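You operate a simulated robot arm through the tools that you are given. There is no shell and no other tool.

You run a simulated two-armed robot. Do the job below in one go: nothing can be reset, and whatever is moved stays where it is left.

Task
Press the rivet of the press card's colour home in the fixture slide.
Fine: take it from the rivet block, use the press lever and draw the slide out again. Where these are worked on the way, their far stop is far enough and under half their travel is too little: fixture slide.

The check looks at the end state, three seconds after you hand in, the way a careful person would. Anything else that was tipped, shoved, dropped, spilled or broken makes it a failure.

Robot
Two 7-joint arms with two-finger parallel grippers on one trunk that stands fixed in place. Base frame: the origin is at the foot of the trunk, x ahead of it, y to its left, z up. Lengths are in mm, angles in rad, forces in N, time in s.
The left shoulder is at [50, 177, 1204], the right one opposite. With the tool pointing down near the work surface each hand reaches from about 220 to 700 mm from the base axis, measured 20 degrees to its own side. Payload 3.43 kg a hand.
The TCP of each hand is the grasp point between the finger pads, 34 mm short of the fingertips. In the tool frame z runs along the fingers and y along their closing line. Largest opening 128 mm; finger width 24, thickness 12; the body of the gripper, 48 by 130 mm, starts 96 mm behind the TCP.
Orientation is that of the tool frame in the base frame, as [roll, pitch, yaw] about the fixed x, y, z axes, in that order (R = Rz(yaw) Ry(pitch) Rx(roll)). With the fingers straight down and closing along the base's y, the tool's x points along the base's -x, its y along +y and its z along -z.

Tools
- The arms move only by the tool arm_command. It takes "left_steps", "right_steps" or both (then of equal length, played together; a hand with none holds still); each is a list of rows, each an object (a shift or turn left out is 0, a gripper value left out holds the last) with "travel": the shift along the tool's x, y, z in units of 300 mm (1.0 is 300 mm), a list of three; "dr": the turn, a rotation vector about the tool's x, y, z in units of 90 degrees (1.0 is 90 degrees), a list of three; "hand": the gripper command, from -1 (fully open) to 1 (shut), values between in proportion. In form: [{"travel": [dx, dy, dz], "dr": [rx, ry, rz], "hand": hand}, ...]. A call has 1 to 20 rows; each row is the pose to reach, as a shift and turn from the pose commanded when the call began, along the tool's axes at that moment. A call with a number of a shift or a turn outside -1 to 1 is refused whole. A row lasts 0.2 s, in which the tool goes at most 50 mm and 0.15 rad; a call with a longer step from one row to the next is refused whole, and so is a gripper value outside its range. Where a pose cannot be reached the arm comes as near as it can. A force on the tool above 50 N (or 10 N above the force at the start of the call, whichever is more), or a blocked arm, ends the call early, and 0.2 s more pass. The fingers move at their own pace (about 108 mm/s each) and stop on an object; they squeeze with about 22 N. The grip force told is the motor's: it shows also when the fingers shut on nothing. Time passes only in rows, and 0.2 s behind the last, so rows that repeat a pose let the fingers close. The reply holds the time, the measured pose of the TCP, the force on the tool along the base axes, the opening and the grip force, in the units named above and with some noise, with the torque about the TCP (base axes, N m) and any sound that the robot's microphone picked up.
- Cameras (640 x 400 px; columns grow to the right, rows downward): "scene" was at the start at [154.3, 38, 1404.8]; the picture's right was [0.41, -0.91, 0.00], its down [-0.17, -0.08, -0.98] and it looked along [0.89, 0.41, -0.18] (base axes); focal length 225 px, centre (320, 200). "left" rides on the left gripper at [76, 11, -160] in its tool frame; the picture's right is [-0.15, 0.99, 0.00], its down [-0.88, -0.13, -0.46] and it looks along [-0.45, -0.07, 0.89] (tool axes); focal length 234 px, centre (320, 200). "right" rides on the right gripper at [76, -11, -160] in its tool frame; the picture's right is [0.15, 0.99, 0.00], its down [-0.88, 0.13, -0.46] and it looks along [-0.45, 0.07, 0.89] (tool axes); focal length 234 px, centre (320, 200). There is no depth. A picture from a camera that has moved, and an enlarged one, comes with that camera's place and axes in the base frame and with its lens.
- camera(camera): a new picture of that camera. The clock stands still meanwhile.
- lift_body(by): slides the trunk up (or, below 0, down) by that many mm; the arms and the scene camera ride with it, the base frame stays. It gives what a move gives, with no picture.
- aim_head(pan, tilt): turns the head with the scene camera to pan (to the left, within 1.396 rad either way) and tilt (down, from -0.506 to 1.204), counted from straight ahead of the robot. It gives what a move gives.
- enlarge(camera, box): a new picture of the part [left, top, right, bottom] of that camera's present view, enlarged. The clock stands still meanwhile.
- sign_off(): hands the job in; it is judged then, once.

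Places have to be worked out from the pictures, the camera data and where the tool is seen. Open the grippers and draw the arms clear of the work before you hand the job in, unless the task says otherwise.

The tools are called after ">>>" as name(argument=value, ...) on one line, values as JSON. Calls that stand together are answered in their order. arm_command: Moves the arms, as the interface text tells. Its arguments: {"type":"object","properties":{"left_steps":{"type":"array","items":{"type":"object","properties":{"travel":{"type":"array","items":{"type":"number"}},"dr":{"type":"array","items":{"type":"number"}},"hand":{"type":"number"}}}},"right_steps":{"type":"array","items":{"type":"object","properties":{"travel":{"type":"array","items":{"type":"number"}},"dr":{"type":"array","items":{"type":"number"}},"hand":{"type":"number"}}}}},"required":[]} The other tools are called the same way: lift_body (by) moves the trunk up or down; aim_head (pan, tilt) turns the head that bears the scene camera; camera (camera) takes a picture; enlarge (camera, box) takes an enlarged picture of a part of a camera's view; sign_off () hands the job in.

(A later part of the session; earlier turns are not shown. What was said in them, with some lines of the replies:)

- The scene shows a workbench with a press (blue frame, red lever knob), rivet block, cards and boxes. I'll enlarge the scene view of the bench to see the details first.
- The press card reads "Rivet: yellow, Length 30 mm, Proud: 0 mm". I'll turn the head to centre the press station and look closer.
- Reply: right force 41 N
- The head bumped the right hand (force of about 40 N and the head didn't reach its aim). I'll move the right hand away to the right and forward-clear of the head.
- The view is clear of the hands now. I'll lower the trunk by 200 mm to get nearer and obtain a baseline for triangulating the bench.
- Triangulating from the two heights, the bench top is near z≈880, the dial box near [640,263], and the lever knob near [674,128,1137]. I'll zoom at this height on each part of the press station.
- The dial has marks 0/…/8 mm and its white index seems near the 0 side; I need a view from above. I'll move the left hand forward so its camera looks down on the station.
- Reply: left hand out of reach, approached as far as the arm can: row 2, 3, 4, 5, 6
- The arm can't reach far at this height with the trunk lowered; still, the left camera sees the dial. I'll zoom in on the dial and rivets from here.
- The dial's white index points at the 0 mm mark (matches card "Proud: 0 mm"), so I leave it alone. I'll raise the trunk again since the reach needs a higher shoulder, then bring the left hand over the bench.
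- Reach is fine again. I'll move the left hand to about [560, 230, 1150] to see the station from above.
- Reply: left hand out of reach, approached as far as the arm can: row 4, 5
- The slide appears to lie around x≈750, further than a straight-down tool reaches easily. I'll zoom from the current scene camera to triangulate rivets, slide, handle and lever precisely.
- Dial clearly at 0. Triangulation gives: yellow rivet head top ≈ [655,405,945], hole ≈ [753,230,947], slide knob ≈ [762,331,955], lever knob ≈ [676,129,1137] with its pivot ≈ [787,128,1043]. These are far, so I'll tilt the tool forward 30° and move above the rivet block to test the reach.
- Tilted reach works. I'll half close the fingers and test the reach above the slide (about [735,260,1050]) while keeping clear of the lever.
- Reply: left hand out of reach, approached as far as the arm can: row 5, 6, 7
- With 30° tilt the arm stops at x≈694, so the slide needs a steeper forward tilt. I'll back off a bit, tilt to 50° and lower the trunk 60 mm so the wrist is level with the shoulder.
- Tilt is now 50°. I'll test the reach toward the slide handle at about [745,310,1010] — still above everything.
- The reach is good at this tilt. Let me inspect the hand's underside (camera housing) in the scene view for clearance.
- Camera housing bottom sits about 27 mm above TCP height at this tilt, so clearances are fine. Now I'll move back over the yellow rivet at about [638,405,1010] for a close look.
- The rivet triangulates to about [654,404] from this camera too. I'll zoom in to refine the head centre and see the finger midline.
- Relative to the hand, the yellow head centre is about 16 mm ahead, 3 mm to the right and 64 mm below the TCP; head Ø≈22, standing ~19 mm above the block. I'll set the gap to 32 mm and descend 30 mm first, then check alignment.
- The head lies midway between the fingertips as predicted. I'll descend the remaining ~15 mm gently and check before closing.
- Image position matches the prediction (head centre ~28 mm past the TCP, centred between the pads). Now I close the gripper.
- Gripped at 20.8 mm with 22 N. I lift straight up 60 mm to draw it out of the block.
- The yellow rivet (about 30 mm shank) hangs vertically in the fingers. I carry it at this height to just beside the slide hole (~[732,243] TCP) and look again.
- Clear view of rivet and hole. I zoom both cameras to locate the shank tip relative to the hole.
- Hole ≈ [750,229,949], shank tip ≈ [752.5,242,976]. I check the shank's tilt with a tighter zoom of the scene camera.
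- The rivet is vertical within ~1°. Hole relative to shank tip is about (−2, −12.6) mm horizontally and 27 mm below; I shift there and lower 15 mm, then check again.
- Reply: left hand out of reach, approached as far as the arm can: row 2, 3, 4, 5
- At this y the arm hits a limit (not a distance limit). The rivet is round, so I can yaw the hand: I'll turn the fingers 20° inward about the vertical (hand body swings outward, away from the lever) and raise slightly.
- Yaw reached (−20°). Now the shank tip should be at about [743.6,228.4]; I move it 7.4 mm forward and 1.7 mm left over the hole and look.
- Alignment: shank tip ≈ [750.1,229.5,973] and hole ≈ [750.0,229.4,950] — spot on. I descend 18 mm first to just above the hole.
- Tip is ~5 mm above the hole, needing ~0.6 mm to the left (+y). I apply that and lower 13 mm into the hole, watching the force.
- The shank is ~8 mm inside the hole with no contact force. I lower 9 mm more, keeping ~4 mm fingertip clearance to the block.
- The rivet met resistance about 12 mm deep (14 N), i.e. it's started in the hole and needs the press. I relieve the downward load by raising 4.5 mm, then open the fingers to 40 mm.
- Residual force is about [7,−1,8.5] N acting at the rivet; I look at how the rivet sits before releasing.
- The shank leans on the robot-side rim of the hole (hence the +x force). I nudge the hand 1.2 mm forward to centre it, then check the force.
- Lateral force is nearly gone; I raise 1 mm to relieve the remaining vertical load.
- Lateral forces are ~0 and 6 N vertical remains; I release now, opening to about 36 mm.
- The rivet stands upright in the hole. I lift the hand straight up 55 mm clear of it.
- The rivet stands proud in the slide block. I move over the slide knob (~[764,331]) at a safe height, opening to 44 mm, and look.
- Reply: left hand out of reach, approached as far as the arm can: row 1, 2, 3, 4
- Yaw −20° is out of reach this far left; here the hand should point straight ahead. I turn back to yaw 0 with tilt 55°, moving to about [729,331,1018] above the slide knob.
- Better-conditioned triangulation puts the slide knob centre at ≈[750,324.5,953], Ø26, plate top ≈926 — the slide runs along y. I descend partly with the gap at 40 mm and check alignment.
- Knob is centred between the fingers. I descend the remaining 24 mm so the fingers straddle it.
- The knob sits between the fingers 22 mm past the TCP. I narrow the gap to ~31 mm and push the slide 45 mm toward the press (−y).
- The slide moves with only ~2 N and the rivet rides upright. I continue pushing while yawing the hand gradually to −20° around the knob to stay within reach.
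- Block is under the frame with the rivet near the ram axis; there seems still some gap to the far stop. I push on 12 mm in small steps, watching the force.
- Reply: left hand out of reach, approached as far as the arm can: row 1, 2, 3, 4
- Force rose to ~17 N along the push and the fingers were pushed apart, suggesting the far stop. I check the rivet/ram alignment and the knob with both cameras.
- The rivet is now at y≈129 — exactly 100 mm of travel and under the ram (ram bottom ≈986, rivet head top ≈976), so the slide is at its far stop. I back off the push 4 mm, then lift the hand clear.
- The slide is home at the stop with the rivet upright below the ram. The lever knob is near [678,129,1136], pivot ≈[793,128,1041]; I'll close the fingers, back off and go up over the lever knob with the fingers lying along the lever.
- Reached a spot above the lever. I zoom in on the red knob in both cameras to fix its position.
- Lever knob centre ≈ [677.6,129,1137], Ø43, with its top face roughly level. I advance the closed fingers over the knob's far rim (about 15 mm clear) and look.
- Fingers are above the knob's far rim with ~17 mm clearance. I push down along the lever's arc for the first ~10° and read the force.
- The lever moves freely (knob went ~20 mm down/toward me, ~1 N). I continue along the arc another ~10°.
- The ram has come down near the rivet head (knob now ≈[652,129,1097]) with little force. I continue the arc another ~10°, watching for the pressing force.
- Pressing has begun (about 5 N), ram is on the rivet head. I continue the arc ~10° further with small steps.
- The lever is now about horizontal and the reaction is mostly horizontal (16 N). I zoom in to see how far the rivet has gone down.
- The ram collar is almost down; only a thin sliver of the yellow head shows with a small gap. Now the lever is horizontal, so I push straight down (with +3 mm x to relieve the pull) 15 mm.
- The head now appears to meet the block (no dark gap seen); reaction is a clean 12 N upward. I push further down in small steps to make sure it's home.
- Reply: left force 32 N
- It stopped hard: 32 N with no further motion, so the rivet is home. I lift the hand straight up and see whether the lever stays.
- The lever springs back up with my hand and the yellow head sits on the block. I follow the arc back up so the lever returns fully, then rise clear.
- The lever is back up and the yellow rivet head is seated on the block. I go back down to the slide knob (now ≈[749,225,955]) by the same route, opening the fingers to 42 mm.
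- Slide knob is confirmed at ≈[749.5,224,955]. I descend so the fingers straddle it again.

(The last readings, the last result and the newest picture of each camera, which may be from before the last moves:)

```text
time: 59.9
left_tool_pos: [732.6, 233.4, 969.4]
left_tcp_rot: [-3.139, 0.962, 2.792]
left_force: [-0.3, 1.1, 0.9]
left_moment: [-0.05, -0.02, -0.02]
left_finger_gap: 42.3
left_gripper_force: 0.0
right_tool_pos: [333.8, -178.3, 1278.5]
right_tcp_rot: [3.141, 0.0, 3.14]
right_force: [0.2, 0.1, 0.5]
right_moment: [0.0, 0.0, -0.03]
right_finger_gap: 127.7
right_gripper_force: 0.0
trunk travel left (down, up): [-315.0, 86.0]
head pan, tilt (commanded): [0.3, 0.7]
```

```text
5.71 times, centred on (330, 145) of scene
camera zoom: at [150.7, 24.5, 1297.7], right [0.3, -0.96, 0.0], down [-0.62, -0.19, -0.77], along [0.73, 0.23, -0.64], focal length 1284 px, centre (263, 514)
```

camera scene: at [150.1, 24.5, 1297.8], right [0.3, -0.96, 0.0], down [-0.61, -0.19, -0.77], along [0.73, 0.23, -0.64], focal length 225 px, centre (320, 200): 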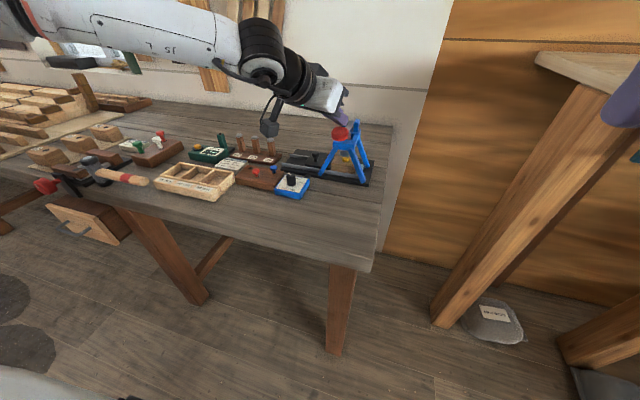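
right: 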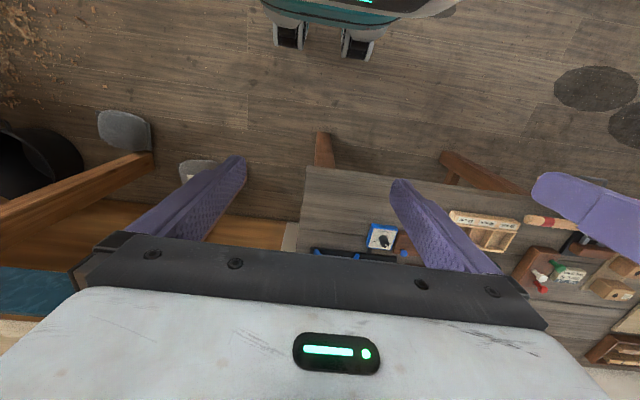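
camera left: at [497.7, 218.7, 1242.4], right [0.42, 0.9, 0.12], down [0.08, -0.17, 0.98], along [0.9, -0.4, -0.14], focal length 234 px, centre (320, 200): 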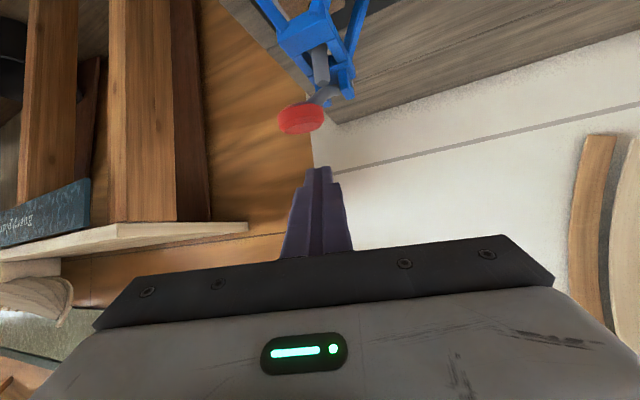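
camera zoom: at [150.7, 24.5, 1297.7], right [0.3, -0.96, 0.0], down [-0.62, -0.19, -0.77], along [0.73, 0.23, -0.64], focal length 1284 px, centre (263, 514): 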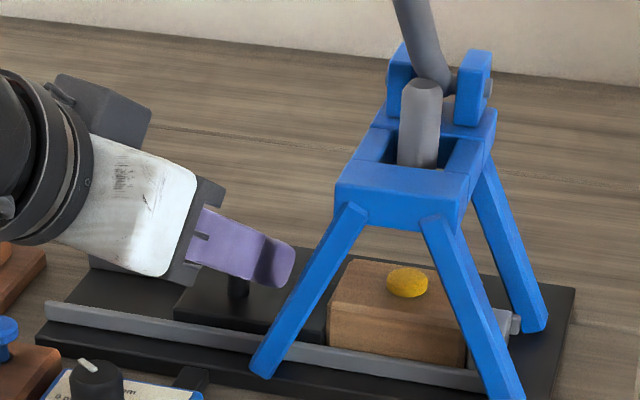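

The fingers straddle the knob. I narrow to ~31 mm and pull the slide out (+y) ~40 mm while yawing the hand back to straight ahead.

>>> arm_command(left_steps=[{"travel": [0, 0, 0], "hand": 0.52}, {"travel": [0.0055, 0.0212, -0.0063], "dr": [-0.0303, 0, -0.0212], "hand": 0.52}, {"travel": [0.0109, 0.0424, -0.0127], "dr": [-0.0607, 0, -0.0425], "hand": 0.52}, {"travel": [0.0164, 0.0636, -0.019], "dr": [-0.091, 0, -0.0637], "hand": 0.52}, {"travel": [0.0218, 0.0848, -0.0253], "dr": [-0.1213, 0, -0.0849], "hand": 0.52}, {"travel": [0.0273, 0.106, -0.0317], "dr": [-0.1517, 0, -0.1062], "hand": 0.52}, {"travel": [0.0327, 0.1272, -0.038], "dr": [-0.182, 0, -0.1274], "hand": 0.52}, {"travel": [0.0327, 0.1272, -0.038], "dr": [-0.182, 0, -0.1274], "hand": 0.52}])

>>> enlarge(camera="scene", box=[280, 90, 380, 180])

>>> enlarge(camera="left", box=[240, 90, 400, 210])

```text
time: 61.7
left_tool_pos: [732.9, 275.2, 967.7]
left_tcp_rot: [-3.139, 0.959, 3.139]
left_force: [-0.4, -0.2, 0.8]
left_moment: [-0.11, -0.03, 0.01]
left_finger_gap: 31.1
left_gripper_force: 0.3
right_tool_pos: [333.4, -179.5, 1278.3]
right_tcp_rot: [-3.141, 0.001, 3.141]
right_force: [-0.6, -0.6, -1.7]
right_moment: [0.0, -0.01, 0.05]
right_finger_gap: 127.8
right_gripper_force: 0.1
trunk travel left (down, up): [-315.0, 86.0]
head pan, tilt (commanded): [0.3, 0.7]
```

```text
4.44 times, centred on (330, 135) of scene
camera zoom: at [150.7, 24.4, 1297.7], right [0.3, -0.96, 0.0], down [-0.62, -0.19, -0.77], along [0.73, 0.23, -0.64], focal length 999 px, centre (276, 489)
```

zoom: 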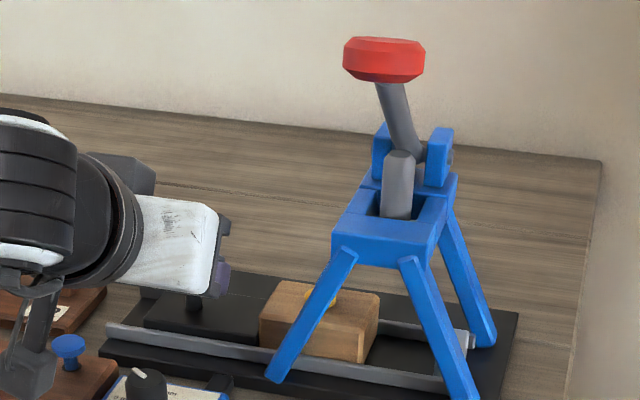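

```text
3.33 times, centred on (320, 150) of left
camera zoom: at [558.4, 286.5, 998.1], right [0.09, 0.99, 0.12], down [0.13, -0.13, 0.98], along [0.99, -0.07, -0.14], focal length 781 px, centre (320, 367)
```

zoom: 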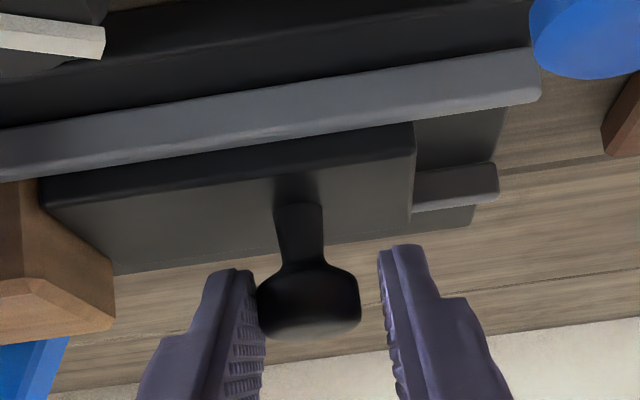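

The slide follows nicely. I pull a further 52 mm straight in +y back to its starting (outer) position.

>>> arm_command(left_steps=[{"travel": [0, 0.029, 0], "hand": 0.52}, {"travel": [0, 0.058, 0], "hand": 0.52}, {"travel": [0, 0.087, 0], "hand": 0.52}, {"travel": [0, 0.116, 0], "hand": 0.52}, {"travel": [0, 0.145, 0], "hand": 0.52}, {"travel": [0, 0.1733, 0], "hand": 0.52}, {"travel": [0, 0.1733, 0], "hand": 0.52}])

>>> enlarge(camera="scene", box=[260, 90, 380, 190])

>>> enlarge(camera="left", box=[240, 90, 400, 210])

```text
time: 63.3
left_tool_pos: [733.8, 328.0, 969.0]
left_tcp_rot: [-3.14, 0.961, -3.141]
left_force: [0.5, -1.1, -0.5]
left_moment: [0.02, 0.02, 0.0]
left_finger_gap: 31.1
left_gripper_force: 0.1
right_tool_pos: [333.0, -179.5, 1279.1]
right_tcp_rot: [-3.141, 0.0, 3.14]
right_force: [-0.4, 0.5, 0.4]
right_moment: [0.03, 0.02, -0.04]
right_finger_gap: 128.0
right_gripper_force: 0.0
trunk travel left (down, up): [-315.0, 86.0]
head pan, tilt (commanded): [0.3, 0.7]
```

```text
4.00 times, centred on (320, 140) of scene
camera zoom: at [150.8, 24.4, 1297.7], right [0.3, -0.96, 0.0], down [-0.62, -0.19, -0.76], along [0.73, 0.23, -0.64], focal length 899 px, centre (320, 440)
```

zoom: 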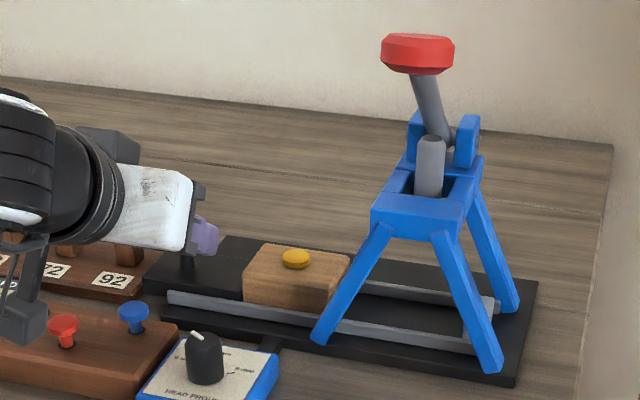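

```text
3.33 times, centred on (320, 150) of left
camera zoom: at [559.3, 338.4, 998.6], right [0.09, 0.99, 0.12], down [0.13, -0.13, 0.98], along [0.99, -0.07, -0.14], focal length 781 px, centre (320, 367)
```

zoom: 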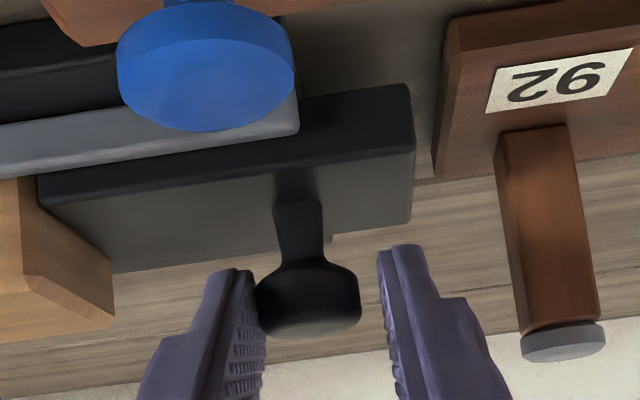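

The slide is back at its original outer position, with the yellow head seated in the block. I open the fingers to ~40 mm and lift straight up off the knob.

>>> arm_command(left_steps=[{"travel": [0, -0.005, 0], "hand": 0.4}, {"travel": [0, -0.005, 0], "hand": 0.375}, {"travel": [-0.041, -0.005, -0.0287], "hand": 0.375}, {"travel": [-0.0819, -0.005, -0.0574], "hand": 0.375}, {"travel": [-0.1638, -0.005, -0.1147], "hand": 0.375}, {"travel": [-0.1638, -0.005, -0.1147], "hand": 0.375}])

>>> camera(camera="left")

>>> enlarge(camera="scene", box=[260, 90, 380, 190])

>>> enlarge(camera="scene", box=[300, 145, 330, 170])

```text
time: 64.7
left_tool_pos: [733.6, 327.0, 1027.4]
left_tcp_rot: [-3.141, 0.96, 3.139]
left_force: [0.6, 0.5, -0.2]
left_moment: [-0.02, 0.0, -0.02]
left_finger_gap: 40.0
left_gripper_force: 0.0
right_tool_pos: [332.7, -177.7, 1279.4]
right_tcp_rot: [-3.141, 0.001, 3.139]
right_force: [-0.4, -0.1, 0.3]
right_moment: [-0.01, -0.02, -0.04]
right_finger_gap: 128.1
right_gripper_force: 0.0
trunk travel left (down, up): [-315.0, 86.0]
head pan, tilt (commanded): [0.3, 0.7]
```

```text
taken
camera left: at [559.0, 337.7, 1057.4], right [0.09, 0.99, 0.12], down [0.13, -0.13, 0.98], along [0.99, -0.07, -0.14], focal length 234 px, centre (320, 200)
```

left: 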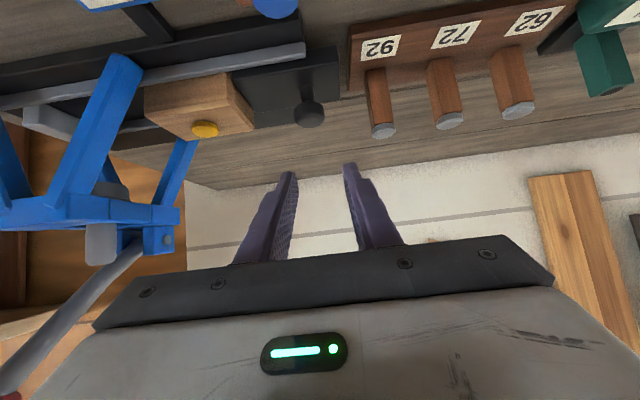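

```text
4.00 times, centred on (320, 140) of scene
camera zoom: at [150.9, 24.6, 1297.6], right [0.3, -0.96, 0.0], down [-0.62, -0.19, -0.76], along [0.73, 0.23, -0.64], focal length 899 px, centre (320, 440)
```

zoom: 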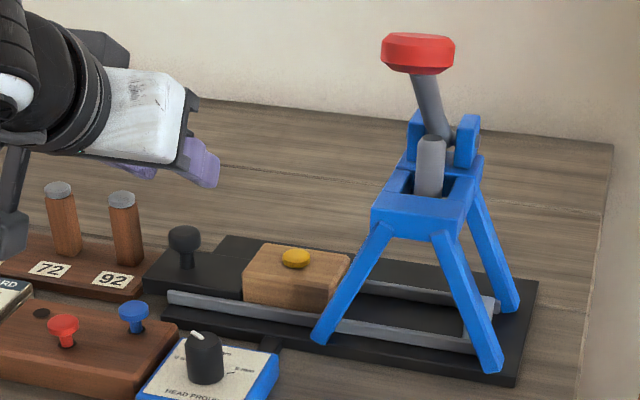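

```text
16.00 times, centred on (315, 158) of scene
camera zoom: at [150.9, 24.6, 1297.6], right [0.3, -0.96, 0.0], down [-0.62, -0.19, -0.76], along [0.73, 0.23, -0.64], focal length 3595 px, centre (400, 880)
```

zoom: 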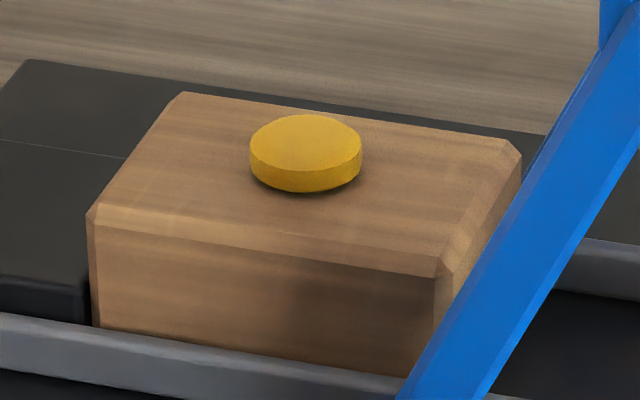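

The rivet head sits flat on the block, slide is out, lever is up, and the other items look undisturbed. I withdraw the left hand up and back, opening it fully at the end.

>>> arm_command(left_steps=[{"travel": [0.0281, -0.0048, -0.1315], "hand": 0.375}, {"travel": [0.0562, -0.0095, -0.263], "hand": 0.375}, {"travel": [0.0843, -0.0143, -0.3944], "hand": 0.375}, {"travel": [0.1124, -0.019, -0.5259], "hand": 0.375}, {"travel": [0.1405, -0.0238, -0.6574], "hand": -0.5}, {"travel": [0.1686, -0.0286, -0.7889], "hand": -1}, {"travel": [0.1967, -0.0333, -0.9203], "hand": -1}, {"travel": [0.1967, -0.0333, -0.9203], "hand": -1}, {"travel": [0.1967, -0.0333, -0.9203], "hand": -1}])

>>> camera(camera="scene")

>>> enlarge(camera="scene", box=[150, 90, 400, 220])

```text
time: 66.7
left_tool_pos: [473.2, 316.9, 1138.2]
left_tcp_rot: [-3.139, 0.959, 3.14]
left_force: [-0.3, -0.7, 0.0]
left_moment: [-0.01, -0.02, -0.01]
left_finger_gap: 128.1
left_gripper_force: 0.1
right_tool_pos: [332.6, -179.1, 1279.7]
right_tcp_rot: [3.141, 0.0, 3.141]
right_force: [-0.2, -0.4, 0.0]
right_moment: [-0.01, 0.03, 0.01]
right_finger_gap: 127.8
right_gripper_force: 0.1
trunk travel left (down, up): [-315.0, 86.0]
head pan, tilt (commanded): [0.3, 0.7]
```

```text
taken
camera scene: at [150.6, 24.6, 1297.7], right [0.3, -0.96, 0.0], down [-0.62, -0.19, -0.77], along [0.73, 0.23, -0.64], focal length 225 px, centre (320, 200)
```

scene: 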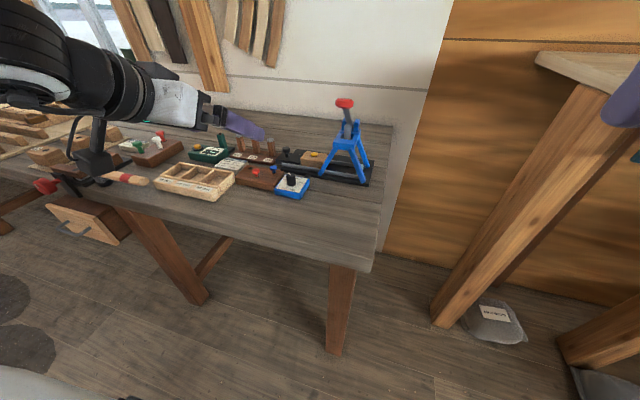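

```text
2.56 times, centred on (275, 155) of scene
camera zoom: at [150.6, 24.6, 1297.7], right [0.3, -0.96, 0.0], down [-0.62, -0.19, -0.77], along [0.73, 0.23, -0.64], focal length 575 px, centre (435, 315)
```

zoom: 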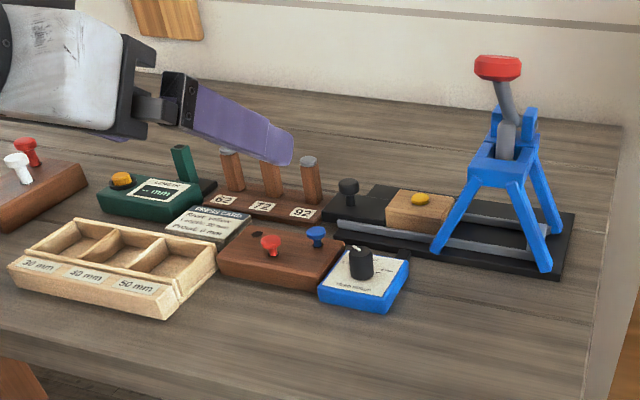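

Everything looks in order: slide out, yellow rivet seated, lever up, other objects untouched. I back the left hand off a little more so it's well clear.

>>> arm_command(left_steps=[{"travel": [0.0, 0, -0.12], "hand": -1}, {"travel": [0.0, 0, -0.24], "hand": -1}, {"travel": [0.0, 0, -0.24], "hand": -1}])

>>> enlarge(camera="scene", box=[220, 90, 400, 210])

>>> camera(camera="scene")

```text
time: 67.5
left_tool_pos: [416.4, 315.9, 1178.5]
left_tcp_rot: [-3.139, 0.96, 3.139]
left_force: [0.3, 0.0, 0.4]
left_moment: [-0.01, 0.0, -0.04]
left_finger_gap: 128.2
left_gripper_force: 0.2
right_tool_pos: [334.3, -178.2, 1279.3]
right_tcp_rot: [-3.141, -0.001, 3.14]
right_force: [0.5, 0.7, 0.7]
right_moment: [-0.01, 0.0, 0.02]
right_finger_gap: 128.1
right_gripper_force: 0.0
trunk travel left (down, up): [-315.0, 86.0]
head pan, tilt (commanded): [0.3, 0.7]
```

```text
3.33 times, centred on (310, 150) of scene
camera zoom: at [150.8, 24.5, 1297.7], right [0.3, -0.96, 0.0], down [-0.62, -0.19, -0.76], along [0.73, 0.23, -0.64], focal length 749 px, centre (353, 367)
```

zoom: 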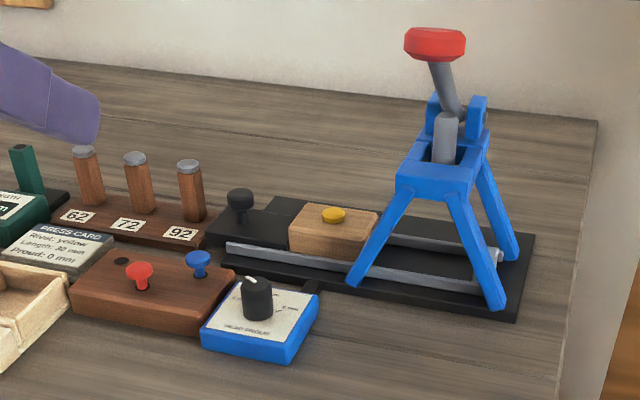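

```text
taken
camera scene: at [150.8, 24.5, 1297.7], right [0.3, -0.96, 0.0], down [-0.62, -0.19, -0.76], along [0.73, 0.23, -0.64], focal length 225 px, centre (320, 200)
```

scene: 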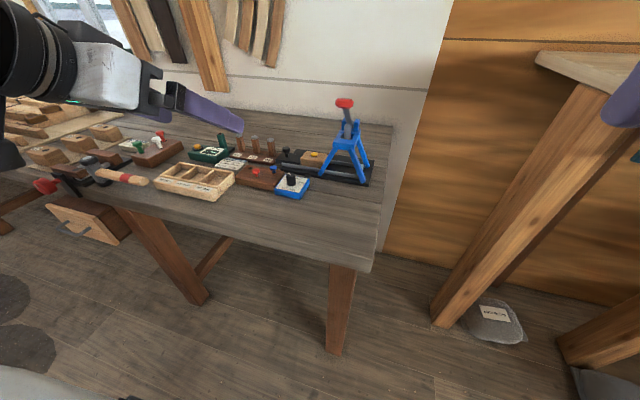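

The yellow rivet is pressed home in the slide block, the slide is drawn out, the lever is up, both grippers are open and clear, and nothing else was disturbed. I hand the job in.

>>> sign_off()

```text
The job is handed in.
```

I pressed the yellow rivet home in the fixture slide and handed the job in; the check's verdict hasn't come back.

- **Rivet:** The press card calls for yellow at 0 mm proud, and the dial was already at 0, so I left it alone. I took the yellow rivet from the block and set it in the slide hole.
- **Slide in:** I pushed the slide about 100 mm to its far stop, which put the rivet under the ram.
- **Press:** I pulled the lever down until it stopped hard at about 32 N. It then sprang back up, and the rivet head now sits flat on the block.
- **Slide out:** I drew the slide back to where it started.

Early on, the head bumped the right hand while turning, before any work on the bench; nothing on the bench was involved. In the last pictures, the press-station items I could see look undisturbed. Both grippers are open, and both arms are clear of the work.
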